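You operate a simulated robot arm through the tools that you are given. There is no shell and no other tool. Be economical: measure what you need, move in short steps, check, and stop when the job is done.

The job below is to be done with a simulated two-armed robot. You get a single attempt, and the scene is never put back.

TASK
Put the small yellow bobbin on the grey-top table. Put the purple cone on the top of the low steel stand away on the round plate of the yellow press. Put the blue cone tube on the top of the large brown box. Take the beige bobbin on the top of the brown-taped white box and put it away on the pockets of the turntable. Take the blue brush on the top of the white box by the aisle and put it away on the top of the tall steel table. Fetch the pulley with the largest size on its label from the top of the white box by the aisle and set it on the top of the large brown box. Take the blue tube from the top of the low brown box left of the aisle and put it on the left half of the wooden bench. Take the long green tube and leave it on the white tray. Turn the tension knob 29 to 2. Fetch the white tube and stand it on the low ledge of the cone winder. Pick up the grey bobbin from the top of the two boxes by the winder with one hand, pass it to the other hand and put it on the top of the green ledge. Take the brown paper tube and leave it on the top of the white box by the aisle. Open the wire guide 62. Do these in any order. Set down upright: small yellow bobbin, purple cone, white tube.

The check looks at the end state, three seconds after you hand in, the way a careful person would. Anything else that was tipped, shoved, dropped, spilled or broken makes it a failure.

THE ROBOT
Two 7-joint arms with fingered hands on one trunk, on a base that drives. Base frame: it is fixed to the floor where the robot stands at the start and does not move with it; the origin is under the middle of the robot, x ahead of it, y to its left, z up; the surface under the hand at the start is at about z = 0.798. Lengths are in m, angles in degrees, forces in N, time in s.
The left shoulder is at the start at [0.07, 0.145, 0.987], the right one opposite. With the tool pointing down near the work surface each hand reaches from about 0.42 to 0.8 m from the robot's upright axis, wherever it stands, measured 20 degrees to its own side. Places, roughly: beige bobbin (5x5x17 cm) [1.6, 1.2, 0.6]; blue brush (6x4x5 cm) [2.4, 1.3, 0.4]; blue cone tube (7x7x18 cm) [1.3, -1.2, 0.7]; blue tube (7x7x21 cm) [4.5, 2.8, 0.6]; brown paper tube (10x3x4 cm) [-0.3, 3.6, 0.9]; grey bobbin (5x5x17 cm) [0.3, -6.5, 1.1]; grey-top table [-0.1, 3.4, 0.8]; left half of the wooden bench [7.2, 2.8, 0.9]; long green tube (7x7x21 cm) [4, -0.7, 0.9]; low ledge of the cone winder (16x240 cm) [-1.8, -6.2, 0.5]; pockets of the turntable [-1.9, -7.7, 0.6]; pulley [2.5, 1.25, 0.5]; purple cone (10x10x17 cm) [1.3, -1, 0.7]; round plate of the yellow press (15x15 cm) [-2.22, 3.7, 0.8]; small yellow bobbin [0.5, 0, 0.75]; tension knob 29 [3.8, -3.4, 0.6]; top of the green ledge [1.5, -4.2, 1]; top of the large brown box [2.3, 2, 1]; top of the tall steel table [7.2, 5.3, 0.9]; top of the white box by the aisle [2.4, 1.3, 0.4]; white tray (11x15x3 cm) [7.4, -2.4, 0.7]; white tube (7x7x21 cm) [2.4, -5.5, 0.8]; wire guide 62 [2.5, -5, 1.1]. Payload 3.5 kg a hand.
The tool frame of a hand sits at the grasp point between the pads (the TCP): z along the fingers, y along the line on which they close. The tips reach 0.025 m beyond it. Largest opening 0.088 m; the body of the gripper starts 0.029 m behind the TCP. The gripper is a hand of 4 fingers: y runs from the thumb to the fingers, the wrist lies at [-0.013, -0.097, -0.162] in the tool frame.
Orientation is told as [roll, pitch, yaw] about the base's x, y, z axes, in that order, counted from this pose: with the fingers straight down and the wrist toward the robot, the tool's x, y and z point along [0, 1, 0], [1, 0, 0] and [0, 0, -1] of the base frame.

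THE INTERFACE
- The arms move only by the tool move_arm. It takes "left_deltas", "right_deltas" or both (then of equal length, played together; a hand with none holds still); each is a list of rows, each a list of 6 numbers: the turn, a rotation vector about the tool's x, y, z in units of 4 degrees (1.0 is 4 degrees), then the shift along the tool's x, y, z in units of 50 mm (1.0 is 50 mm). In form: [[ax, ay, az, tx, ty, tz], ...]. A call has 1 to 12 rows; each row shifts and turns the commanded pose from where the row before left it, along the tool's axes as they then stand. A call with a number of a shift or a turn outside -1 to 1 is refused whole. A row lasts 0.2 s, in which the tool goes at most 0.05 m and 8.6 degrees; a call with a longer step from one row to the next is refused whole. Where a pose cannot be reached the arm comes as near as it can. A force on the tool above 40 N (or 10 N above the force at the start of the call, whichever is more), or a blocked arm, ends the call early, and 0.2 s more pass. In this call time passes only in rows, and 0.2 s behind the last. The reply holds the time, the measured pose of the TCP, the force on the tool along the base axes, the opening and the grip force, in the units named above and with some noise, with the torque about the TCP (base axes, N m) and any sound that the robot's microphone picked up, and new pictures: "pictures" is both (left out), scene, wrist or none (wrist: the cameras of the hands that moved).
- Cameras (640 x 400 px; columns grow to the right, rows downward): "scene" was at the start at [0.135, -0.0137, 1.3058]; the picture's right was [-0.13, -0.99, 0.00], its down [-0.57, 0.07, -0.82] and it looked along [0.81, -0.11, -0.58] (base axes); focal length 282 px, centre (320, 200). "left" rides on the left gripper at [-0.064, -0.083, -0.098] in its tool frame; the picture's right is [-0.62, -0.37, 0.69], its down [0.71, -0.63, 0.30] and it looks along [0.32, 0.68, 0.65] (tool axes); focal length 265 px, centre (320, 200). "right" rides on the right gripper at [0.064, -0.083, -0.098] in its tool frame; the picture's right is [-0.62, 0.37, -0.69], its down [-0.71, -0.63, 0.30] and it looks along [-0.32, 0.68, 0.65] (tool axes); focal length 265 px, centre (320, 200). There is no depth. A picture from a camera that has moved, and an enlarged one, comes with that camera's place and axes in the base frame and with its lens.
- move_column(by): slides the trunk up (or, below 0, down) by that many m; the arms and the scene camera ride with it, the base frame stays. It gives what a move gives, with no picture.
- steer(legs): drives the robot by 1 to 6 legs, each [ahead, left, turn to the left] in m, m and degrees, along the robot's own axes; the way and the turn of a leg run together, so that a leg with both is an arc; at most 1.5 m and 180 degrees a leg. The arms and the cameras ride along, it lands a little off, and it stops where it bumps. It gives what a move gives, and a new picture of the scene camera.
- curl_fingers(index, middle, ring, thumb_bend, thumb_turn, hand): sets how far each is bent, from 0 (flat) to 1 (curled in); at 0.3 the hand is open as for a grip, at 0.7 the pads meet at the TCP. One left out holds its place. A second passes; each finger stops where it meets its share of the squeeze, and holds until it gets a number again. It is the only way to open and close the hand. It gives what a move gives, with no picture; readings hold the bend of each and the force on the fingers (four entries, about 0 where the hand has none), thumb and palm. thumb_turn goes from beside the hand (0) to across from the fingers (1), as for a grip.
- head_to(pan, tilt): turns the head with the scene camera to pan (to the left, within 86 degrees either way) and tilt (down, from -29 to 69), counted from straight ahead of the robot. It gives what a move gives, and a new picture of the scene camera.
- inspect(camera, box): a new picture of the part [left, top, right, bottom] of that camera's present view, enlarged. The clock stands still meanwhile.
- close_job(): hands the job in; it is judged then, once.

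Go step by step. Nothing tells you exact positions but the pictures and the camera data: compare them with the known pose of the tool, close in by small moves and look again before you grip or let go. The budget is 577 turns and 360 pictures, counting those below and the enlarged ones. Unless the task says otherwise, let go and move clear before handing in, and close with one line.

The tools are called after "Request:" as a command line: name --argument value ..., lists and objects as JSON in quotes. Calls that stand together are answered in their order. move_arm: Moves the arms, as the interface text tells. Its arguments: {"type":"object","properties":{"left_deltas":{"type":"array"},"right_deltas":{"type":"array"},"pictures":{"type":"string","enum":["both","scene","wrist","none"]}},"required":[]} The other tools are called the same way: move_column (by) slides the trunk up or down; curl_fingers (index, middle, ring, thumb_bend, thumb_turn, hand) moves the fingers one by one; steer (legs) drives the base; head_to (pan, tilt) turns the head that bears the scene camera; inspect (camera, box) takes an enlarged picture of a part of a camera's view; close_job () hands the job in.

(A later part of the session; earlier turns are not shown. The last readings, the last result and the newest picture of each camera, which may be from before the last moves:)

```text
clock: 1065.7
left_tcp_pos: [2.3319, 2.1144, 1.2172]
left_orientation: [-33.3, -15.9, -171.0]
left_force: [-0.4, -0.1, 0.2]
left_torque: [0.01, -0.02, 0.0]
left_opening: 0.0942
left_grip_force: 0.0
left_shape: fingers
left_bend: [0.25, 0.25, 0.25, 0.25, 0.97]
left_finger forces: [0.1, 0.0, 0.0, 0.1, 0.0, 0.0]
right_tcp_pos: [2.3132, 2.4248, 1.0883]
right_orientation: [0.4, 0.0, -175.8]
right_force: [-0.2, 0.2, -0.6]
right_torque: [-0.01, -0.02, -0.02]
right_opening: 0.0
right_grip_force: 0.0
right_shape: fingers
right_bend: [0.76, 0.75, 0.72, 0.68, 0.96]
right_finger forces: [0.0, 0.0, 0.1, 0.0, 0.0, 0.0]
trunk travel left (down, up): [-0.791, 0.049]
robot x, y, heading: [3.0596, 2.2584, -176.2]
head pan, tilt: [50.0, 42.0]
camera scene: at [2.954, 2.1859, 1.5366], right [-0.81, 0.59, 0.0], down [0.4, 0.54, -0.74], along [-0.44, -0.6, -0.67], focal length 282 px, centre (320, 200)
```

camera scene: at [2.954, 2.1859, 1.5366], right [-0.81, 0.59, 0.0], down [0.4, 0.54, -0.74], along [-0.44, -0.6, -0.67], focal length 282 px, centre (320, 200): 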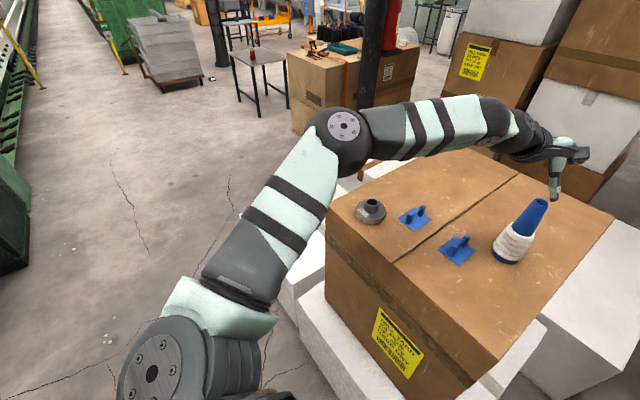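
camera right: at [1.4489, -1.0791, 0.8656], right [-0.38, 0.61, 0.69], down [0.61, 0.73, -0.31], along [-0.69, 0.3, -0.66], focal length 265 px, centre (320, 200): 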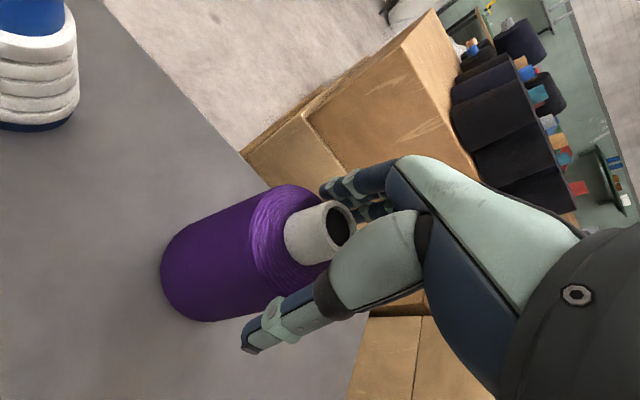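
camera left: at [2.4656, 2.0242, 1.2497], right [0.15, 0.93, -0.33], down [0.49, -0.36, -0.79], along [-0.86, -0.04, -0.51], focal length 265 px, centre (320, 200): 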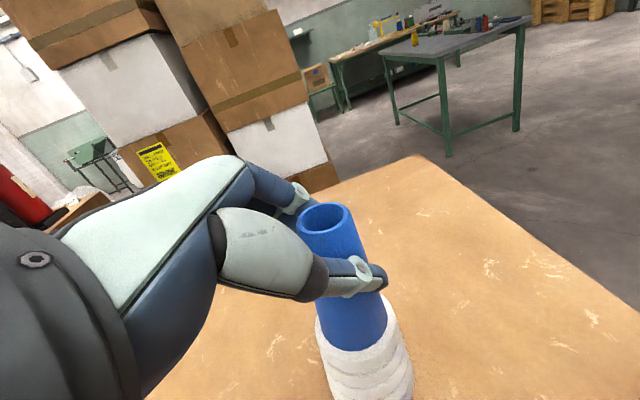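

The blue cone tube stands on the box. Now I'll straighten the left hand, back off, and search for the purple cone.

Request:
move_arm --left_deltas '[[0.45, 0.9, 0, 0, 0, 0], [0.45, 0.9, 0, 0, 0, 0], [0.45, 0.9, 0, 0, 0, 0], [0.45, 0.9, 0, 0, 0, 0], [0.45, 0.9, 0, 0, 0, 0], [0.45, 0.9, 0, 0, 0, 0], [0.45, 0.9, 0, 0, 0, 0], [0.45, 0.9, 0, 0, 0, 0], [0.4, 0.9, 0, 0, 0, 0]]' --pictures "none"

Request:
steer --legs '[[-0.35, 0, -3.8], [0, 0.9, 0]]'

Request:
head_to --pan 10 --tilt 40

```text
clock: 1067.7
left_tcp_pos: [2.3335, 2.1172, 1.2171]
left_orientation: [0.0, -0.5, -175.7]
left_force: [0.6, 0.6, 1.1]
left_torque: [-0.01, 0.0, 0.01]
left_opening: 0.094
left_grip_force: 0.1
left_shape: fingers
left_bend: [0.25, 0.25, 0.25, 0.25, 0.97]
left_finger forces: [0.0, 0.0, 0.0, 0.1, 0.0, 0.0]
right_tcp_pos: [2.3137, 2.4243, 1.0865]
right_orientation: [0.4, 0.1, -175.9]
right_force: [1.4, -0.4, 1.3]
right_torque: [-0.02, 0.02, 0.0]
right_opening: 0.0
right_grip_force: 0.0
right_shape: fingers
right_bend: [0.76, 0.75, 0.72, 0.68, 0.96]
right_finger forces: [0.0, 0.0, 0.1, 0.0, 0.0, 0.1]
trunk travel left (down, up): [-0.791, 0.049]
robot x, y, heading: [3.0556, 2.2602, -176.5]
head pan, tilt: [50.0, 42.0]
```

```text
clock: 1074.3
left_tcp_pos: [2.6722, 1.2925, 1.2186]
left_orientation: [0.0, -0.7, -180.0]
left_force: [0.4, 0.5, 0.4]
left_torque: [0.02, 0.02, 0.02]
left_opening: 0.0941
left_grip_force: 0.1
left_shape: fingers
left_bend: [0.25, 0.25, 0.25, 0.25, 0.97]
left_finger forces: [0.0, 0.0, 0.0, 0.0, 0.0, 0.0]
right_tcp_pos: [2.6751, 1.6032, 1.0873]
right_orientation: [0.4, 0.0, 179.9]
right_force: [-0.8, 0.1, -0.7]
right_torque: [0.02, -0.01, 0.0]
right_opening: 0.0002
right_grip_force: 0.1
right_shape: fingers
right_bend: [0.76, 0.75, 0.72, 0.69, 0.96]
right_finger forces: [0.0, 0.0, 0.0, 0.0, 0.0, 0.0]
trunk travel left (down, up): [-0.791, 0.049]
robot x, y, heading: [3.4024, 1.382, 179.2]
head pan, tilt: [50.0, 42.0]
camera scene: at [3.2957, 1.3161, 1.5367], right [-0.76, 0.65, 0.0], down [0.44, 0.51, -0.74], along [-0.48, -0.56, -0.67], focal length 282 px, centre (320, 200)
```

scene: 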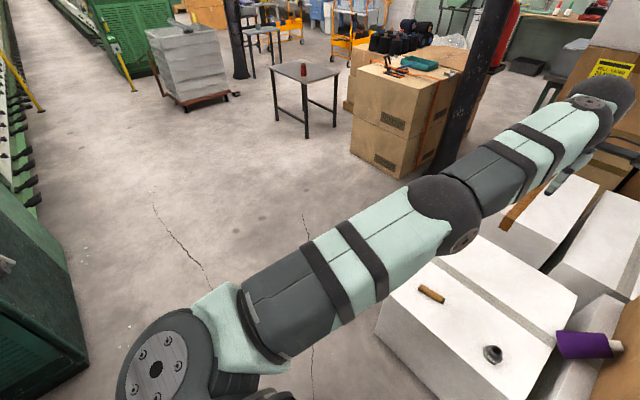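

```text
clock: 1075.3
left_tcp_pos: [2.6719, 1.2931, 1.2191]
left_orientation: [0.0, -0.7, -180.1]
left_force: [-0.3, -0.1, 0.3]
left_torque: [-0.01, -0.01, 0.01]
left_opening: 0.094
left_grip_force: 0.2
left_shape: fingers
left_bend: [0.25, 0.25, 0.25, 0.25, 0.97]
left_finger forces: [0.0, 0.0, 0.0, 0.0, 0.1, 0.0]
right_tcp_pos: [2.6749, 1.6032, 1.0872]
right_orientation: [0.3, 0.1, 179.9]
right_force: [0.4, -1.3, 0.2]
right_torque: [-0.03, 0.01, 0.01]
right_opening: 0.0
right_grip_force: 0.1
right_shape: fingers
right_bend: [0.76, 0.75, 0.72, 0.69, 0.96]
right_finger forces: [0.0, 0.1, 0.1, 0.0, 0.1, 0.0]
trunk travel left (down, up): [-0.791, 0.049]
robot x, y, heading: [3.4028, 1.3796, 179.4]
head pan, tilt: [10.0, 40.0]
camera scene: at [3.2664, 1.3651, 1.5396], right [-0.16, 0.99, 0.0], down [0.63, 0.1, -0.77], along [-0.76, -0.12, -0.64], focal length 282 px, centre (320, 200)
```

scene: 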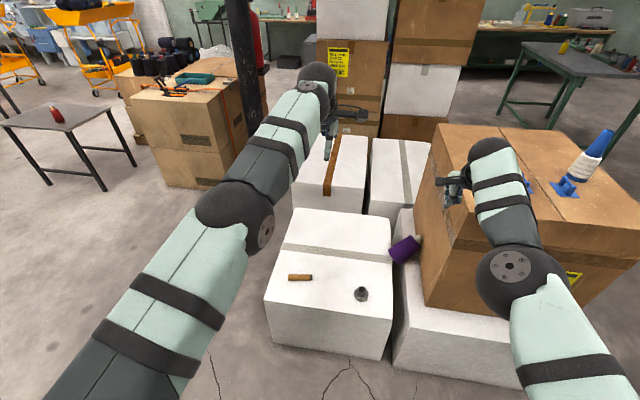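

I see it: the purple cone lies wedged between the aisle box and the brown box. I'll zoom in to see how it rests.

Request:
inspect --camera "scene" --box '[350, 200, 470, 300]'

```text
4.00 times, centred on (410, 250) of scene
camera zoom: at [3.2664, 1.3651, 1.5396], right [-0.16, 0.99, 0.0], down [0.63, 0.1, -0.77], along [-0.76, -0.12, -0.64], focal length 1128 px, centre (-40, 0)
```

zoom: 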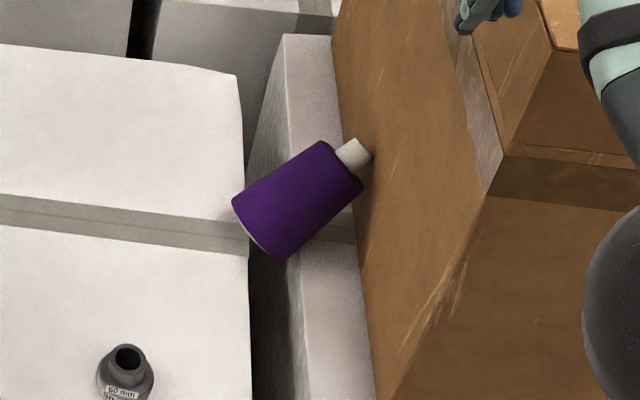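

The cone is actually standing tilted ≈27°, its foot near (2.375, 1.583, 0.49) and its tube leaning on the brown box. I can grip its upper body with the left hand coming from the south, rolled ≈63°. First retract and raise the right hand, and roll the left.

Request:
move_arm --right_deltas '[[0, 0, 0, 0, -0.6, -0.75], [0, 0, 0, 0, -0.6, -0.75], [0, 0, 0, 0, -0.6, -0.75], [0, 0, 0, 0, -0.6, -0.75], [0, 0, 0, 0, -0.6, -0.75], [0, 0, 0, 0, 0, -0.75], [0, 0, 0, 0, 0, 0], [0, 0, 0, 0, 0, 0], [0, 0, 0, 0, 0, 0], [0, 0, 0, 0, 0, 0], [0, 0, 0, 0, 0, 0], [0, 0, 0, 0, 0, 0]]' --left_deltas '[[0, 0, 0, 0, -0.65, 0], [0, 0, 0, 0, -0.65, 0], [0, 0, 0, 0, -0.65, 0], [0, 0, 0, 0, -0.65, 0], [0, -1, 0, 0, 0, 0], [0, -1, 0, 0, 0, 0], [0, -1, 0, 0, 0, 0], [0, -1, 0, 0, 0, 0], [0, -1, 0, 0, 0, 0], [0, -1, 0, 0, 0, 0], [0, -1, 0, 0, 0, 0], [0, -1, 0, 0, 0, 0]]' --pictures "none"

Request:
move_arm --left_deltas '[[0, -1, 0, 0, 0, 0], [0, -1, 0, 0, 0, 0], [0, -1, 0, 0, 0, 0], [0, -1, 0, 0, 0, 0], [0, -1, 0, 0, 0, 0], [0, -1, 0, 0, 0, 0], [0, -1, 0, 0, 0, 0], [0, -0.75, 0, 0, 0, 0]]' --pictures "none"

Request:
move_column --by -0.25

```text
clock: 1078.0
left_tcp_pos: [2.8016, 1.2916, 1.2162]
left_orientation: [-32.2, -0.7, -179.9]
left_force: [0.1, -0.1, -0.1]
left_torque: [-0.02, 0.0, 0.0]
left_opening: 0.094
left_grip_force: 0.1
left_shape: fingers
left_bend: [0.25, 0.25, 0.25, 0.25, 0.97]
left_finger forces: [0.0, 0.0, 0.0, 0.0, 0.0, 0.0]
right_tcp_pos: [2.6854, 1.6007, 1.1342]
right_orientation: [0.3, 0.0, 179.9]
right_force: [0.3, -0.5, -0.5]
right_torque: [0.01, 0.0, 0.01]
right_opening: 0.0
right_grip_force: 0.0
right_shape: fingers
right_bend: [0.76, 0.75, 0.72, 0.68, 0.96]
right_finger forces: [0.0, 0.0, 0.0, 0.0, 0.1, 0.0]
right hand out of reach, approached as far as the arm can: row 1, 2, 3, 4, 5
trunk travel left (down, up): [-0.791, 0.049]
robot x, y, heading: [3.4057, 1.3809, 179.3]
head pan, tilt: [10.0, 40.0]
```

```text
clock: 1079.8
left_tcp_pos: [2.8005, 1.2929, 1.2155]
left_orientation: [-63.1, -0.7, -180.1]
left_force: [0.7, 0.3, 0.4]
left_torque: [-0.01, 0.01, 0.0]
left_opening: 0.0942
left_grip_force: 0.1
left_shape: fingers
left_bend: [0.25, 0.25, 0.25, 0.25, 0.97]
left_finger forces: [0.0, 0.0, 0.0, 0.1, 0.1, 0.0]
right_tcp_pos: [2.6835, 1.6012, 1.1344]
right_orientation: [0.4, 0.0, 179.9]
right_force: [0.3, -0.2, 0.3]
right_torque: [-0.01, 0.0, -0.01]
right_opening: 0.0
right_grip_force: 0.2
right_shape: fingers
right_bend: [0.76, 0.75, 0.72, 0.68, 0.96]
right_finger forces: [0.1, 0.0, 0.1, 0.1, 0.0, 0.0]
trunk travel left (down, up): [-0.791, 0.049]
robot x, y, heading: [3.4044, 1.3818, 179.1]
head pan, tilt: [10.0, 40.0]
```

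```text
clock: 1082.3
left_tcp_pos: [2.8012, 1.2928, 0.967]
left_orientation: [-62.9, -0.7, -179.9]
left_force: [0.9, -0.1, 0.8]
left_torque: [0.03, -0.01, -0.02]
left_opening: 0.0939
left_grip_force: 0.0
left_shape: fingers
left_bend: [0.25, 0.25, 0.25, 0.25, 0.97]
left_finger forces: [0.0, 0.1, 0.0, 0.0, 0.1, 0.0]
right_tcp_pos: [2.6839, 1.6014, 0.8837]
right_orientation: [0.4, 0.0, 179.9]
right_force: [-0.5, 0.5, -0.4]
right_torque: [0.03, 0.02, 0.03]
right_opening: 0.0002
right_grip_force: 0.0
right_shape: fingers
right_bend: [0.76, 0.75, 0.72, 0.68, 0.96]
right_finger forces: [0.0, 0.1, 0.0, 0.1, 0.1, 0.0]
trunk travel left (down, up): [-0.541, 0.299]
robot x, y, heading: [3.4039, 1.3811, 179.3]
head pan, tilt: [10.0, 40.0]
```

The right hand didn't retract (it was at its limit); I'll pull it straight back first.

Request:
move_arm --right_deltas '[[0, 0, 0, 0, -0.9, 0], [0, 0, 0, 0, -0.9, 0], [0, 0, 0, 0, -0.9, 0], [0, 0, 0, 0, -0.9, 0], [0, 0, 0, 0, -0.9, 0], [0, 0, 0, 0, 0, -0.9], [0, 0, 0, 0, 0, -0.9], [0, 0, 0, 0, 0, -0.9], [0, 0, 0, 0, 0, -0.9]]' --pictures "none"

Request:
steer --legs '[[0, -0.22, 0.6], [0.3, 0, 0]]'

```text
clock: 1084.3
left_tcp_pos: [2.8033, 1.291, 0.9681]
left_orientation: [-63.1, -0.9, -179.9]
left_force: [0.2, -0.9, 0.1]
left_torque: [-0.01, 0.06, 0.04]
left_opening: 0.0941
left_grip_force: 0.1
left_shape: fingers
left_bend: [0.25, 0.25, 0.25, 0.25, 0.97]
left_finger forces: [0.0, 0.0, 0.1, 0.0, 0.1, 0.0]
right_tcp_pos: [2.7092, 1.5805, 1.052]
right_orientation: [0.1, -0.1, 179.8]
right_force: [-0.5, -0.1, 0.2]
right_torque: [0.02, 0.02, 0.0]
right_opening: 0.0
right_grip_force: 0.2
right_shape: fingers
right_bend: [0.76, 0.75, 0.72, 0.69, 0.96]
right_finger forces: [0.0, 0.0, 0.0, 0.1, 0.0, 0.0]
right hand out of reach, approached as far as the arm can: row 1, 2, 3, 4, 5, 9
trunk travel left (down, up): [-0.541, 0.299]
robot x, y, heading: [3.405, 1.3779, 179.1]
head pan, tilt: [10.0, 40.0]
```

```text
clock: 1087.6
left_tcp_pos: [2.5079, 1.5066, 0.9659]
left_orientation: [-63.0, -0.7, -179.5]
left_force: [0.3, -0.2, -0.8]
left_torque: [0.03, -0.03, 0.01]
left_opening: 0.0942
left_grip_force: 0.1
left_shape: fingers
left_bend: [0.25, 0.25, 0.25, 0.25, 0.97]
left_finger forces: [0.2, 0.1, 0.1, 0.0, 0.0, 0.1]
right_tcp_pos: [2.409, 1.7975, 1.0501]
right_orientation: [0.4, -0.1, -179.7]
right_force: [-0.4, -0.6, 0.6]
right_torque: [0.0, -0.02, 0.0]
right_opening: 0.0002
right_grip_force: 0.0
right_shape: fingers
right_bend: [0.76, 0.75, 0.72, 0.69, 0.96]
right_finger forces: [0.0, 0.0, 0.0, 0.1, 0.0, 0.0]
trunk travel left (down, up): [-0.541, 0.299]
robot x, y, heading: [3.1099, 1.5995, 179.8]
head pan, tilt: [10.0, 40.0]
camera scene: at [2.9722, 1.5835, 1.2896], right [-0.17, 0.99, 0.0], down [0.63, 0.11, -0.77], along [-0.75, -0.13, -0.64], focal length 282 px, centre (320, 200)
```

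scene: 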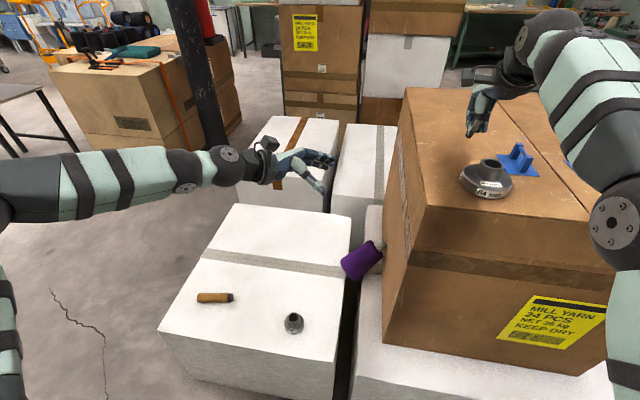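

Better estimate: the cone leans about 50° with its top at ≈(2.322, 1.695, 0.583) and foot at ≈(2.368, 1.585, 0.487). I'll set the roll to ≈41° and bring the left hand in front of it.

Request:
move_arm --left_deltas '[[0, 0.95, 0, 0, 0, 0], [0, 0.95, 0, 0, 0, 0], [0, 0.95, 0, 0, 0, 0], [0, 0.95, 0, 0, 0, 0], [0, 0.95, 0, 0, 0, 0], [0, 0.75, 0, 0, 0, 0], [0, 0, 0, 0.475, 0.4, 0.655], [0, 0, 0, 0.475, 0.4, 0.655], [0, 0, 0, 0.475, 0.4, 0.655], [0, 0, 0, 0.475, 0.4, 0.655], [0, 0, 0, 0.475, 0.4, 0.655], [0, 0, 0, 0.475, 0.4, 0.655]]' --pictures "none"

Request:
move_arm --left_deltas '[[0, 0, 0, 0.475, 0.4, 0.655], [0, 0, 0, 0.475, 0.4, 0.655], [0, 0, 0, 0, 0, 0]]' --pictures "both"

```text
clock: 1090.2
left_tcp_pos: [2.3849, 1.5287, 0.7235]
left_orientation: [-41.0, -0.6, -179.5]
left_force: [-0.1, -0.6, 0.7]
left_torque: [0.0, 0.02, -0.01]
left_opening: 0.094
left_grip_force: 0.1
left_shape: fingers
left_bend: [0.25, 0.25, 0.25, 0.25, 0.97]
left_finger forces: [0.0, 0.0, 0.1, 0.1, 0.0, 0.0]
right_tcp_pos: [2.4079, 1.7965, 1.0482]
right_orientation: [0.4, 0.2, -179.6]
right_force: [0.1, 0.7, 0.0]
right_torque: [0.02, -0.02, 0.03]
right_opening: 0.0
right_grip_force: 0.0
right_shape: fingers
right_bend: [0.76, 0.75, 0.72, 0.69, 0.96]
right_finger forces: [0.0, 0.0, 0.1, 0.0, 0.0, 0.1]
trunk travel left (down, up): [-0.541, 0.299]
robot x, y, heading: [3.1101, 1.5985, 179.7]
head pan, tilt: [10.0, 40.0]
```

```text
clock: 1091.0
left_tcp_pos: [2.3796, 1.5353, 0.6767]
left_orientation: [-41.0, -0.7, -179.6]
left_force: [-0.3, -0.3, -0.5]
left_torque: [0.0, 0.02, 0.01]
left_opening: 0.0941
left_grip_force: 0.1
left_shape: fingers
left_bend: [0.25, 0.25, 0.25, 0.25, 0.97]
left_finger forces: [0.0, 0.0, 0.0, 0.1, 0.0, 0.0]
left hand out of reach, approached as far as the arm can: row 1, 2
right_tcp_pos: [2.4099, 1.7968, 1.05]
right_orientation: [0.3, 0.1, -179.6]
right_force: [-0.2, 0.3, 0.2]
right_torque: [-0.01, -0.02, 0.01]
right_opening: 0.0003
right_grip_force: 0.0
right_shape: fingers
right_bend: [0.76, 0.75, 0.72, 0.69, 0.96]
right_finger forces: [0.0, 0.0, 0.0, 0.0, 0.0, 0.0]
trunk travel left (down, up): [-0.541, 0.299]
robot x, y, heading: [3.1073, 1.5966, 180.0]
head pan, tilt: [10.0, 40.0]
camera scene: at [2.972, 1.584, 1.2896], right [-0.17, 0.99, 0.0], down [0.63, 0.11, -0.77], along [-0.75, -0.13, -0.64], focal length 282 px, centre (320, 200)
camera left: at [2.4631, 1.5201, 0.7922], right [0.36, 0.93, -0.12], down [0.62, -0.33, -0.71], along [-0.69, 0.18, -0.7], focal length 265 px, centre (320, 200)
```

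scene: 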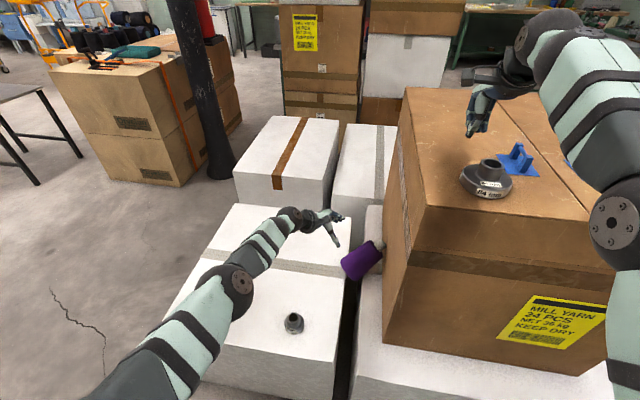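
left: 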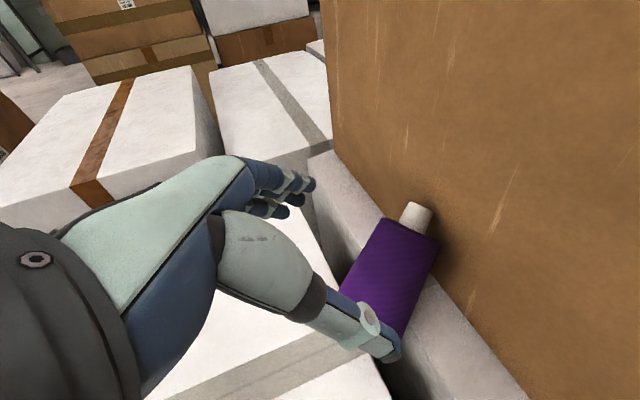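

Clear view now: tube end (2.30, 1.678, 0.54); the cone lies at ≈25° elevation pointing north-west. I'll step 5 cm closer, adjust the hand's roll and yaw, and come down over its upper body.

Request:
steer --legs '[[0.05, 0, 0]]'

Request:
move_arm --left_deltas '[[0, 0.68, -1, 0, 0, 0], [0, 0.68, -1, 0, 0, 0], [0, 0.68, -1, 0, 0, 0], [0, 0.68, -1, 0, 0, 0], [0, 0, 0, 0.09, -0.12, 0.7], [0, 0, 0, 0.09, -0.12, 0.7], [0, 0, 0, 0.09, -0.12, 0.7], [0, 0, 0, 0, 0, 0]]' --pictures "wrist"

```text
clock: 1092.0
left_tcp_pos: [2.3303, 1.5355, 0.6752]
left_orientation: [-41.1, -0.7, -179.4]
left_force: [-0.1, -0.2, 0.0]
left_torque: [0.0, 0.01, -0.01]
left_opening: 0.0943
left_grip_force: 0.3
left_shape: fingers
left_bend: [0.25, 0.25, 0.25, 0.25, 0.97]
left_finger forces: [0.0, 0.0, 0.1, 0.1, 0.0, 0.1]
right_tcp_pos: [2.3604, 1.7979, 1.0498]
right_orientation: [0.4, 0.0, -179.6]
right_force: [0.2, -0.4, -0.8]
right_torque: [0.02, -0.02, 0.01]
right_opening: 0.0
right_grip_force: 0.1
right_shape: fingers
right_bend: [0.76, 0.75, 0.72, 0.69, 0.96]
right_finger forces: [0.1, 0.0, 0.1, 0.0, 0.0, 0.0]
trunk travel left (down, up): [-0.541, 0.299]
robot x, y, heading: [3.0608, 1.6024, 179.7]
head pan, tilt: [10.0, 40.0]
camera scene: at [2.9222, 1.5838, 1.2896], right [-0.17, 0.99, 0.0], down [0.63, 0.11, -0.77], along [-0.75, -0.13, -0.64], focal length 282 px, centre (320, 200)
```

scene: 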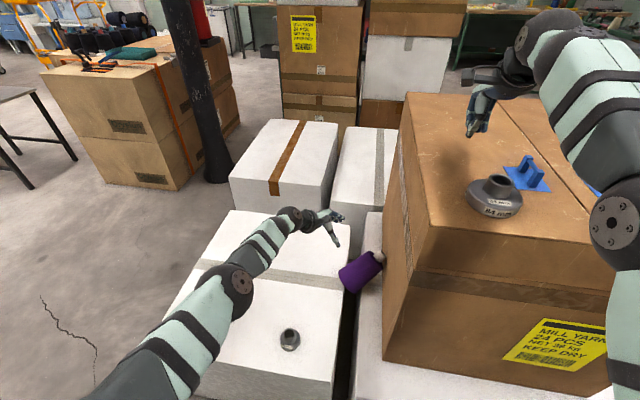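

```text
clock: 1093.8
left_tcp_pos: [2.3689, 1.5832, 0.5888]
left_orientation: [-29.2, 8.5, -166.4]
left_force: [0.1, 0.5, 0.3]
left_torque: [0.0, -0.02, 0.0]
left_opening: 0.0941
left_grip_force: 0.0
left_shape: fingers
left_bend: [0.25, 0.25, 0.25, 0.25, 0.97]
left_finger forces: [0.0, 0.0, 0.0, 0.0, 0.0, 0.0]
left hand out of reach, approached as far as the arm can: row 5, 6, 7
right_tcp_pos: [2.3595, 1.7972, 1.0497]
right_orientation: [0.4, 0.0, -179.7]
right_force: [0.1, -0.7, -0.2]
right_torque: [0.04, -0.02, 0.0]
right_opening: 0.0
right_grip_force: 0.0
right_shape: fingers
right_bend: [0.76, 0.75, 0.72, 0.69, 0.96]
right_finger forces: [0.0, 0.0, 0.0, 0.0, 0.1, 0.0]
trunk travel left (down, up): [-0.541, 0.299]
robot x, y, heading: [3.0582, 1.6029, 180.0]
head pan, tilt: [10.0, 40.0]
camera left: at [2.4292, 1.6056, 0.7184], right [0.19, 0.95, -0.24], down [0.81, -0.29, -0.51], along [-0.56, -0.1, -0.82], focal length 265 px, centre (320, 200)
```

left: 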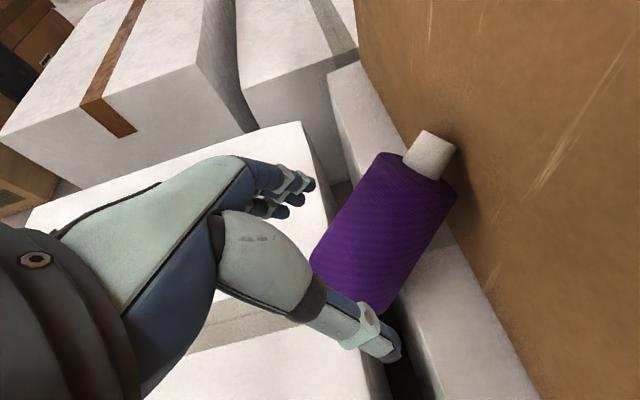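

The left arm is at its limit; I need the trunk a bit lower, so first I'll move the right hand out and back, off the box.

Request:
move_arm --right_deltas '[[0, 0, 0, 0, 0, -0.5], [0, 0, 0, -0.7, -0.5, 0], [0, 0, 0, -0.7, -0.5, 0], [0, 0, 0, -0.7, -0.5, 0], [0, 0, 0, -0.7, -0.5, 0], [0, 0, 0, -0.3, -0.8, 0], [0, 0, 0, 0, -0.9, 0], [0, 0, 0, 0, -0.9, 0]]' --pictures "none"

```text
clock: 1095.6
left_tcp_pos: [2.3693, 1.5817, 0.5908]
left_orientation: [-29.3, 8.5, -166.4]
left_force: [-0.1, -0.7, -0.6]
left_torque: [-0.01, -0.02, -0.01]
left_opening: 0.0943
left_grip_force: 0.0
left_shape: fingers
left_bend: [0.25, 0.25, 0.25, 0.25, 0.97]
left_finger forces: [0.0, 0.0, 0.0, 0.0, 0.1, 0.0]
right_tcp_pos: [2.5915, 1.952, 1.0745]
right_orientation: [0.4, -0.1, -179.8]
right_force: [0.1, -0.6, 0.8]
right_torque: [-0.01, 0.0, 0.01]
right_opening: 0.0003
right_grip_force: 0.0
right_shape: fingers
right_bend: [0.76, 0.75, 0.72, 0.69, 0.96]
right_finger forces: [0.0, 0.1, 0.0, 0.0, 0.0, 0.0]
trunk travel left (down, up): [-0.541, 0.299]
robot x, y, heading: [3.0612, 1.6004, 179.5]
head pan, tilt: [10.0, 40.0]
```

Request:
move_arm --right_deltas '[[0, 0, 0, 0, -0.9, 0], [0, 0, 0, 0, -0.9, 0]]' --pictures "none"

Request:
steer --legs '[[0.022, -0.034, 0]]'

Request:
move_column --by -0.055

Request:
inspect --camera "left" --box '[0, 0, 640, 400]'

```text
clock: 1096.2
left_tcp_pos: [2.3702, 1.5822, 0.59]
left_orientation: [-29.2, 8.4, -166.4]
left_force: [0.7, 1.1, -0.5]
left_torque: [0.0, -0.01, 0.0]
left_opening: 0.0942
left_grip_force: 0.0
left_shape: fingers
left_bend: [0.25, 0.25, 0.25, 0.25, 0.97]
left_finger forces: [0.0, 0.0, 0.0, 0.0, 0.0, 0.0]
right_tcp_pos: [2.6801, 1.9512, 1.0725]
right_orientation: [0.4, -0.1, -179.5]
right_force: [-0.3, -0.2, 0.8]
right_torque: [0.03, 0.0, -0.03]
right_opening: 0.0001
right_grip_force: 0.1
right_shape: fingers
right_bend: [0.76, 0.75, 0.72, 0.69, 0.96]
right_finger forces: [0.1, 0.0, 0.1, 0.1, 0.1, 0.1]
trunk travel left (down, up): [-0.541, 0.299]
robot x, y, heading: [3.0578, 1.5992, 179.7]
head pan, tilt: [10.0, 40.0]
```

```text
clock: 1097.0
left_tcp_pos: [2.3478, 1.6168, 0.5898]
left_orientation: [-29.2, 8.5, -166.5]
left_force: [0.4, 0.4, 0.2]
left_torque: [-0.02, 0.01, 0.08]
left_opening: 0.0941
left_grip_force: 0.1
left_shape: fingers
left_bend: [0.25, 0.25, 0.25, 0.25, 0.97]
left_finger forces: [0.0, 0.0, 0.0, 0.1, 0.0, 0.1]
right_tcp_pos: [2.6576, 1.9858, 1.0726]
right_orientation: [0.4, 0.1, -179.7]
right_force: [0.2, 0.9, -0.3]
right_torque: [0.0, -0.01, -0.01]
right_opening: 0.0
right_grip_force: 0.2
right_shape: fingers
right_bend: [0.76, 0.75, 0.72, 0.69, 0.96]
right_finger forces: [0.0, 0.1, 0.0, 0.0, 0.1, 0.0]
trunk travel left (down, up): [-0.541, 0.299]
robot x, y, heading: [3.0404, 1.6356, 179.6]
head pan, tilt: [10.0, 40.0]
camera scene: at [2.9012, 1.6182, 1.2897], right [-0.17, 0.99, 0.0], down [0.63, 0.11, -0.77], along [-0.75, -0.13, -0.64], focal length 282 px, centre (320, 200)
```

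scene: 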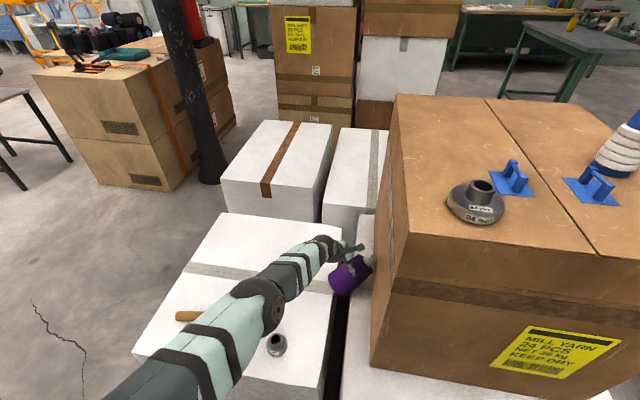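

```text
clock: 1098.0
left_tcp_pos: [2.3463, 1.6164, 0.5364]
left_orientation: [-29.2, 8.4, -166.3]
left_force: [-1.6, -1.4, 2.9]
left_torque: [-0.1, 0.21, 0.08]
left_opening: 0.0966
left_grip_force: 2.3
left_shape: fingers
left_bend: [0.24, 0.24, 0.25, 0.25, 0.97]
left_finger forces: [2.2, 1.7, 0.0, 0.0, 0.0, 0.0]
right_tcp_pos: [2.658, 1.9866, 1.0184]
right_orientation: [0.4, 0.0, -179.5]
right_force: [-0.9, 0.0, -0.5]
right_torque: [-0.02, 0.01, -0.02]
right_opening: 0.0
right_grip_force: 0.1
right_shape: fingers
right_bend: [0.76, 0.75, 0.72, 0.69, 0.96]
right_finger forces: [0.0, 0.0, 0.0, 0.1, 0.1, 0.0]
trunk travel left (down, up): [-0.486, 0.354]
robot x, y, heading: [3.036, 1.6331, 179.5]
head pan, tilt: [10.0, 40.0]
```

```text
1.00 times, centred on (320, 200) of left (not enlarged: the box is as wide or as high as the picture)
camera zoom: at [2.4071, 1.6389, 0.6645], right [0.19, 0.95, -0.25], down [0.81, -0.29, -0.52], along [-0.56, -0.1, -0.82], focal length 265 px, centre (320, 200)
```

zoom: 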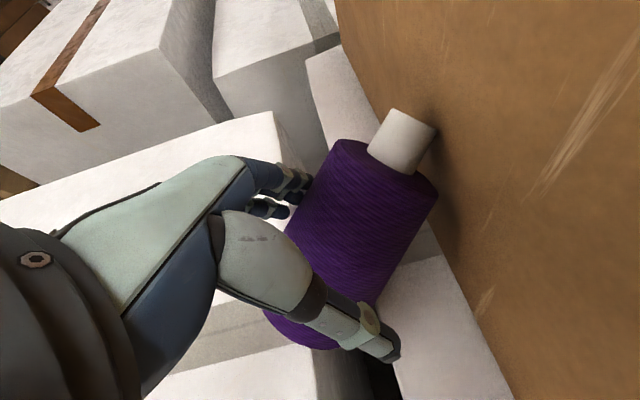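

The cone is between thumb and fingers. Closing.

Request:
curl_fingers --hand "left" --index 0.7 --middle 0.7 --ring 0.7 --thumb_bend 0.7

Request:
move_column --by 0.06

Request:
inspect --camera "left" --box '[0, 0, 640, 400]'

```text
clock: 1098.7
left_tcp_pos: [2.3365, 1.6046, 0.5438]
left_orientation: [-29.0, 7.0, -165.1]
left_force: [-1.4, -6.4, 8.1]
left_torque: [0.04, 0.08, 0.05]
left_opening: 0.0
left_grip_force: 5.4
left_shape: fingers
left_bend: [0.7, 0.7, 0.7, 0.7, 0.97]
left_finger forces: [10.3, 0.0, 0.0, 0.0, 0.6, 0.0]
right_tcp_pos: [2.6558, 1.9838, 1.018]
right_orientation: [0.4, 0.0, -179.4]
right_force: [-0.4, 0.2, 0.3]
right_torque: [-0.03, 0.01, 0.01]
right_opening: 0.0
right_grip_force: 0.1
right_shape: fingers
right_bend: [0.76, 0.75, 0.72, 0.69, 0.96]
right_finger forces: [0.0, 0.0, 0.1, 0.1, 0.0, 0.0]
trunk travel left (down, up): [-0.486, 0.354]
robot x, y, heading: [3.0342, 1.632, -180.0]
head pan, tilt: [10.0, 40.0]
stopped (left hand): the force on the tool passed its limit at 42 N (the readings are from after the stop); the commanded pose is now the measured one
```

```text
clock: 1099.7
left_tcp_pos: [2.3391, 1.6073, 0.6021]
left_orientation: [-29.1, 7.3, -165.3]
left_force: [-0.6, 0.3, -0.5]
left_torque: [0.03, 0.01, -0.01]
left_opening: 0.0001
left_grip_force: 0.1
left_shape: fingers
left_bend: [0.7, 0.7, 0.7, 0.7, 0.97]
left_finger forces: [0.0, 0.0, 0.0, 0.1, 0.1, 0.0]
right_tcp_pos: [2.6558, 1.9852, 1.0771]
right_orientation: [0.3, 0.0, -179.4]
right_force: [0.3, 0.3, 0.5]
right_torque: [-0.01, -0.05, -0.03]
right_opening: 0.0
right_grip_force: 0.1
right_shape: fingers
right_bend: [0.76, 0.75, 0.72, 0.69, 0.96]
right_finger forces: [0.0, 0.1, 0.1, 0.0, 0.1, 0.0]
trunk travel left (down, up): [-0.546, 0.294]
robot x, y, heading: [3.0379, 1.6341, 180.1]
head pan, tilt: [10.0, 40.0]
```

```text
1.00 times, centred on (320, 200) of left (not enlarged: the box is as wide or as high as the picture)
camera zoom: at [2.4016, 1.6316, 0.7287], right [0.17, 0.95, -0.25], down [0.8, -0.28, -0.53], along [-0.57, -0.11, -0.81], focal length 265 px, centre (320, 200)
```

zoom: 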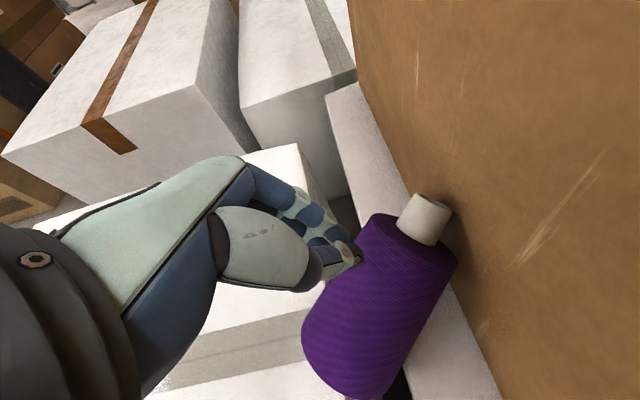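

It slipped away because I wasn't deep enough. Let me measure it again before a deeper, wider grip.

Request:
inspect --camera "scene" --box '[310, 210, 406, 300]'

```text
4.44 times, centred on (358, 255) of scene
camera zoom: at [2.9008, 1.6173, 1.2946], right [-0.17, 0.98, 0.0], down [0.63, 0.11, -0.77], along [-0.75, -0.13, -0.64], focal length 1253 px, centre (151, -44)
```

zoom: 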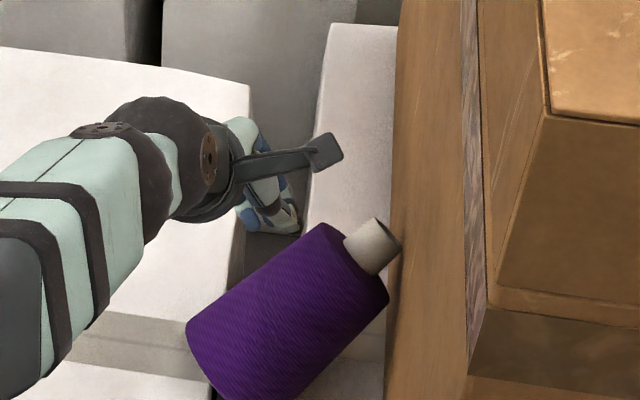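

The cone lies nearly flat, foot toward the south-east. If I push its foot end west, it will point straight north and I can grip it squarely. I'll use the closed left hand as a pusher.

Request:
move_arm --left_deltas '[[0, 0, 0, 0.29, -0.86, -0.32], [0, 0, 0, 0.29, -0.86, -0.32], [0, 0, 0, 0.29, -0.86, -0.32], [0, 0, 0, 0, 0, 0]]' --pictures "none"

Request:
move_column --by -0.11

Request:
move_arm --left_deltas '[[0, 0, 0, 0.25, 0, 0.45], [0, 0, 0, -0.13, 0.58, 0.07], [0, 0, 0, -0.13, 0.58, 0.07], [0, 0, 0, 0, 0, 0]]' --pictures "wrist"

```text
clock: 1100.7
left_tcp_pos: [2.477, 1.5772, 0.6388]
left_orientation: [-29.1, 7.4, -165.4]
left_force: [0.2, -0.2, -0.3]
left_torque: [0.0, 0.02, -0.01]
left_opening: 0.0
left_grip_force: 0.0
left_shape: fingers
left_bend: [0.7, 0.7, 0.7, 0.7, 0.97]
left_finger forces: [0.0, 0.1, 0.0, 0.0, 0.1, 0.1]
right_tcp_pos: [2.6556, 1.9846, 1.0776]
right_orientation: [0.4, 0.1, -179.5]
right_force: [-0.9, 0.7, 0.5]
right_torque: [0.04, -0.02, 0.01]
right_opening: 0.0004
right_grip_force: 0.2
right_shape: fingers
right_bend: [0.76, 0.75, 0.72, 0.69, 0.96]
right_finger forces: [0.0, 0.1, 0.0, 0.1, 0.0, 0.0]
trunk travel left (down, up): [-0.546, 0.294]
robot x, y, heading: [3.041, 1.6304, 180.2]
head pan, tilt: [10.0, 40.0]
```

```text
clock: 1102.2
left_tcp_pos: [2.4764, 1.5786, 0.5289]
left_orientation: [-29.1, 7.4, -165.4]
left_force: [-0.6, -0.8, -0.5]
left_torque: [0.01, -0.01, 0.02]
left_opening: 0.0
left_grip_force: 0.0
left_shape: fingers
left_bend: [0.7, 0.7, 0.7, 0.7, 0.97]
left_finger forces: [0.0, 0.0, 0.1, 0.0, 0.0, 0.0]
right_tcp_pos: [2.656, 1.983, 0.9675]
right_orientation: [0.4, 0.0, -179.5]
right_force: [-0.5, -0.3, 0.6]
right_torque: [0.0, 0.0, 0.0]
right_opening: 0.0001
right_grip_force: 0.1
right_shape: fingers
right_bend: [0.76, 0.75, 0.72, 0.69, 0.96]
right_finger forces: [0.0, 0.1, 0.0, 0.0, 0.0, 0.0]
trunk travel left (down, up): [-0.436, 0.404]
robot x, y, heading: [3.0391, 1.6356, 179.9]
head pan, tilt: [10.0, 40.0]
```

```text
clock: 1103.2
left_tcp_pos: [2.4218, 1.5797, 0.4976]
left_orientation: [-29.1, 7.2, -165.4]
left_force: [0.3, -0.1, -0.1]
left_torque: [-0.02, -0.01, 0.05]
left_opening: 0.0
left_grip_force: 0.1
left_shape: fingers
left_bend: [0.7, 0.7, 0.7, 0.7, 0.97]
left_finger forces: [0.1, 0.0, 0.1, 0.0, 0.0, 0.0]
right_tcp_pos: [2.6557, 1.9837, 0.9679]
right_orientation: [0.5, 0.1, -179.5]
right_force: [-0.8, -0.3, 0.4]
right_torque: [-0.01, 0.01, -0.02]
right_opening: 0.0
right_grip_force: 0.0
right_shape: fingers
right_bend: [0.76, 0.75, 0.72, 0.69, 0.96]
right_finger forces: [0.0, 0.0, 0.1, 0.0, 0.0, 0.0]
trunk travel left (down, up): [-0.436, 0.404]
robot x, y, heading: [3.0352, 1.6373, 180.3]
head pan, tilt: [10.0, 40.0]
camera left: at [2.4845, 1.6039, 0.6235], right [0.17, 0.95, -0.25], down [0.8, -0.28, -0.53], along [-0.57, -0.11, -0.81], focal length 265 px, centre (320, 200)
```

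left: 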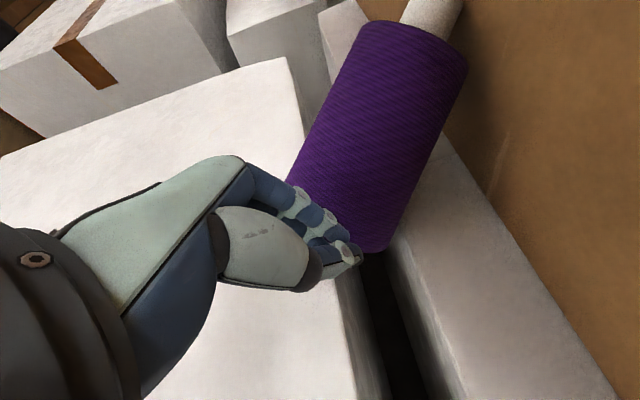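

Now I see it well: its axis points at ≈137°. With the trunk lower there is room to yaw the left hand to ≈46° and come down square across its upper body. I'll raise, open wide, rotate, and look.

Request:
move_column --by 0.1

Request:
curl_fingers --hand "left" --index 0.17 --middle 0.17 --ring 0.17 --thumb_bend 0.2

Request:
move_arm --left_deltas '[[0, 0, -1, 0, 0, 0], [0, 0, -1, 0, 0, 0], [0, 0, -1, 0, 0, 0], [0, 0, -1, 0, 0, 0], [0, 0, -1, 0, 0, 0], [0, 0, -1, 0, 0, 0], [0, 0, -1, 0, 0, 0], [0, 0, -1, 0, 0, 0], [0, 0, 0, -0.42, 0.1, 0.31], [0, 0, 0, -0.42, 0.1, 0.31], [0, 0, 0, 0, 0, 0]]' --pictures "wrist"

```text
clock: 1104.5
left_tcp_pos: [2.4224, 1.5786, 0.5947]
left_orientation: [-29.0, 7.5, -165.3]
left_force: [-0.4, -0.6, 0.2]
left_torque: [-0.02, 0.01, -0.02]
left_opening: 0.0
left_grip_force: 0.1
left_shape: fingers
left_bend: [0.7, 0.7, 0.7, 0.7, 0.97]
left_finger forces: [0.2, 0.0, 0.0, 0.1, 0.0, 0.0]
right_tcp_pos: [2.6564, 1.9843, 1.0675]
right_orientation: [0.4, 0.0, -179.5]
right_force: [-0.3, 0.4, -0.5]
right_torque: [-0.02, 0.0, -0.03]
right_opening: 0.0
right_grip_force: 0.0
right_shape: fingers
right_bend: [0.76, 0.75, 0.72, 0.69, 0.96]
right_finger forces: [0.1, 0.0, 0.0, 0.0, 0.0, 0.0]
trunk travel left (down, up): [-0.536, 0.304]
robot x, y, heading: [3.0371, 1.6337, 180.2]
head pan, tilt: [10.0, 40.0]
```

```text
clock: 1105.5
left_tcp_pos: [2.4212, 1.5794, 0.5958]
left_orientation: [-29.1, 7.3, -165.3]
left_force: [-0.5, -0.1, -0.2]
left_torque: [0.04, 0.0, 0.01]
left_opening: 0.1067
left_grip_force: 0.1
left_shape: fingers
left_bend: [0.17, 0.17, 0.17, 0.2, 0.97]
left_finger forces: [0.1, 0.1, 0.1, 0.0, 0.0, 0.0]
right_tcp_pos: [2.6554, 1.9837, 1.0686]
right_orientation: [0.4, 0.0, -179.5]
right_force: [0.0, 0.3, -0.7]
right_torque: [-0.01, 0.01, 0.03]
right_opening: 0.0
right_grip_force: 0.1
right_shape: fingers
right_bend: [0.76, 0.75, 0.72, 0.69, 0.96]
right_finger forces: [0.1, 0.1, 0.0, 0.0, 0.0, 0.0]
trunk travel left (down, up): [-0.536, 0.304]
robot x, y, heading: [3.038, 1.6345, 179.8]
head pan, tilt: [10.0, 40.0]
```

```text
clock: 1107.9
left_tcp_pos: [2.3839, 1.613, 0.5782]
left_orientation: [-21.4, 21.4, -135.5]
left_force: [0.4, 0.7, -0.2]
left_torque: [-0.03, 0.0, -0.03]
left_opening: 0.1067
left_grip_force: 0.0
left_shape: fingers
left_bend: [0.17, 0.17, 0.17, 0.2, 0.97]
left_finger forces: [0.1, 0.0, 0.1, 0.0, 0.0, 0.0]
right_tcp_pos: [2.657, 1.9838, 1.0686]
right_orientation: [0.4, 0.0, -179.5]
right_force: [0.4, -0.5, 0.5]
right_torque: [-0.03, -0.01, 0.0]
right_opening: 0.0002
right_grip_force: 0.0
right_shape: fingers
right_bend: [0.76, 0.75, 0.72, 0.69, 0.96]
right_finger forces: [0.0, 0.1, 0.1, 0.1, 0.0, 0.0]
trunk travel left (down, up): [-0.536, 0.304]
robot x, y, heading: [3.0366, 1.6307, 180.0]
head pan, tilt: [10.0, 40.0]
camera left: at [2.3921, 1.6539, 0.7174], right [-0.23, 0.94, -0.25], down [0.95, 0.16, -0.28], along [-0.22, -0.3, -0.93], focal length 265 px, centre (320, 200)
```

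left: 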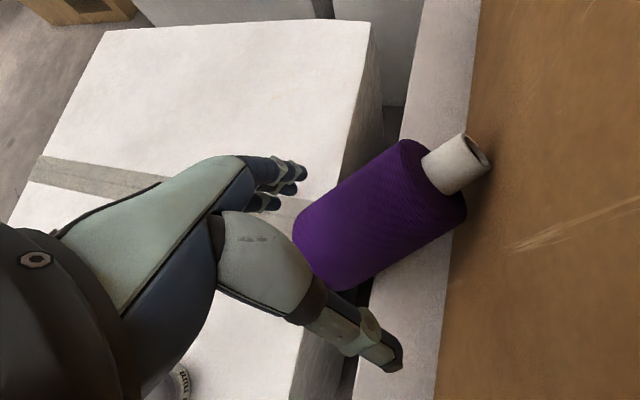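

The hand now straddles the cone squarely. Centring on it and going down around it.

Request:
move_arm --left_deltas '[[0, 0, 0, -0.4, 0.84, 0], [0, 0, 0, 0, 0, 0.6], [0, 0, 0, 0, 0, 0.6], [0, 0, 0, 0, 0, 0.5], [0, 0, 0, 0, 0, 0]]' --pictures "wrist"

```text
clock: 1109.1
left_tcp_pos: [2.3871, 1.6138, 0.5448]
left_orientation: [-21.4, 21.4, -135.6]
left_force: [0.1, -0.3, 0.4]
left_torque: [0.0, -0.01, 0.01]
left_opening: 0.1067
left_grip_force: 0.1
left_shape: fingers
left_bend: [0.17, 0.17, 0.17, 0.2, 0.98]
left_finger forces: [0.0, 0.1, 0.0, 0.0, 0.1, 0.0]
left hand out of reach, approached as far as the arm can: row 1, 2, 3, 4
right_tcp_pos: [2.6569, 1.9845, 1.0676]
right_orientation: [0.4, 0.1, -179.5]
right_force: [-0.3, -0.1, -0.3]
right_torque: [0.02, 0.01, -0.02]
right_opening: 0.0
right_grip_force: 0.2
right_shape: fingers
right_bend: [0.76, 0.75, 0.72, 0.69, 0.96]
right_finger forces: [0.0, 0.0, 0.0, 0.0, 0.0, 0.1]
trunk travel left (down, up): [-0.536, 0.304]
robot x, y, heading: [3.0393, 1.633, 179.9]
head pan, tilt: [10.0, 40.0]
camera left: at [2.3946, 1.6551, 0.6817], right [-0.23, 0.94, -0.25], down [0.95, 0.16, -0.28], along [-0.22, -0.31, -0.93], focal length 265 px, centre (320, 200)
```

left: 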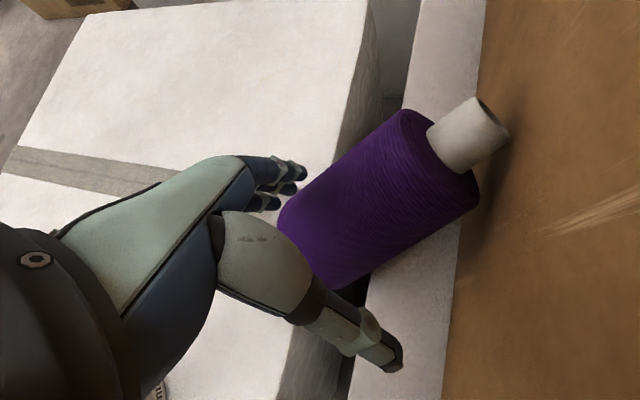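

Out of reach ahead; lowering the trunk while raising the arm gives more forward reach.

Request:
move_arm --left_deltas '[[0, 0, 0, -0.31, -0.33, -0.78], [0, 0, 0, -0.31, -0.33, -0.78], [0, 0, 0, 0, 0, 0]]' --pictures "none"

Request:
move_column --by -0.12

Request:
move_arm --left_deltas '[[0, 0, 0, -0.5, 0.14, 0.14], [0, 0, 0, -0.5, 0.14, 0.14], [0, 0, 0, 0, 0, 0.2], [0, 0, 0, 0, 0, 0]]' --pictures "wrist"

```text
clock: 1109.9
left_tcp_pos: [2.3874, 1.6143, 0.6355]
left_orientation: [-21.4, 21.0, -135.5]
left_force: [-0.4, 0.8, 0.0]
left_torque: [-0.05, 0.0, 0.01]
left_opening: 0.1067
left_grip_force: 0.1
left_shape: fingers
left_bend: [0.17, 0.17, 0.17, 0.2, 0.98]
left_finger forces: [0.0, 0.1, 0.0, 0.0, 0.1, 0.0]
right_tcp_pos: [2.6574, 1.9881, 1.0674]
right_orientation: [0.6, -0.1, -179.5]
right_force: [0.4, 0.6, 1.5]
right_torque: [-0.04, 0.02, 0.04]
right_opening: 0.0002
right_grip_force: 0.1
right_shape: fingers
right_bend: [0.76, 0.75, 0.72, 0.69, 0.96]
right_finger forces: [0.0, 0.0, 0.0, 0.0, 0.0, 0.0]
trunk travel left (down, up): [-0.536, 0.304]
robot x, y, heading: [3.0395, 1.6334, 179.9]
head pan, tilt: [10.0, 40.0]
```

```text
clock: 1111.4
left_tcp_pos: [2.3867, 1.6104, 0.5171]
left_orientation: [-21.8, 21.0, -135.4]
left_force: [0.3, -5.0, 14.8]
left_torque: [-0.85, 0.54, 0.17]
left_opening: 0.1084
left_grip_force: 7.0
left_shape: fingers
left_bend: [0.16, 0.16, 0.16, 0.2, 0.98]
left_finger forces: [2.5, 6.1, 4.8, 0.0, 0.0, 0.0]
right_tcp_pos: [2.6574, 1.9839, 0.9495]
right_orientation: [0.3, -0.2, -179.5]
right_force: [-0.3, 0.2, 0.5]
right_torque: [0.01, 0.01, -0.02]
right_opening: 0.0002
right_grip_force: 0.0
right_shape: fingers
right_bend: [0.76, 0.75, 0.72, 0.69, 0.96]
right_finger forces: [0.1, 0.0, 0.0, 0.0, 0.0, 0.1]
trunk travel left (down, up): [-0.416, 0.424]
robot x, y, heading: [3.0409, 1.633, 180.0]
head pan, tilt: [10.0, 40.0]
```

```text
clock: 1112.4
left_tcp_pos: [2.3598, 1.6316, 0.5116]
left_orientation: [-26.0, 20.4, -136.8]
left_force: [-5.3, -9.8, 12.5]
left_torque: [-0.94, 0.6, 0.16]
left_opening: 0.1095
left_grip_force: 6.6
left_shape: fingers
left_bend: [0.15, 0.15, 0.11, 0.2, 0.98]
left_finger forces: [2.9, 3.6, 7.0, 0.1, 0.0, 0.0]
left hand out of reach, approached as far as the arm can: row 1, 2
right_tcp_pos: [2.6574, 1.9838, 0.9484]
right_orientation: [0.4, -0.1, -179.5]
right_force: [0.0, 0.2, -0.9]
right_torque: [0.03, 0.0, 0.02]
right_opening: 0.0
right_grip_force: 0.0
right_shape: fingers
right_bend: [0.76, 0.75, 0.72, 0.69, 0.96]
right_finger forces: [0.0, 0.0, 0.1, 0.1, 0.2, 0.0]
trunk travel left (down, up): [-0.416, 0.424]
robot x, y, heading: [3.0375, 1.634, 180.1]
head pan, tilt: [10.0, 40.0]
camera left: at [2.3772, 1.6685, 0.6502], right [-0.25, 0.95, -0.2], down [0.93, 0.17, -0.33], along [-0.28, -0.27, -0.92], focal length 265 px, centre (320, 200)
```

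left: 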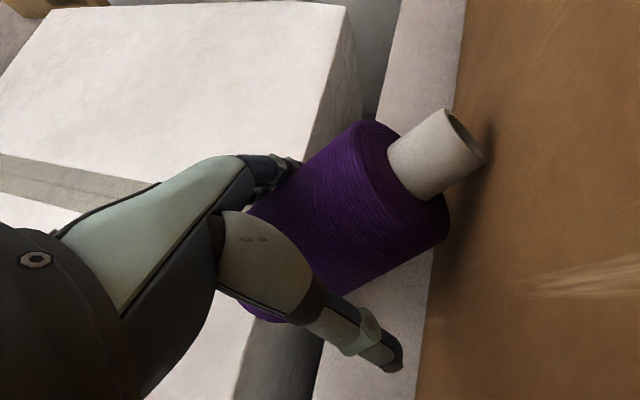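

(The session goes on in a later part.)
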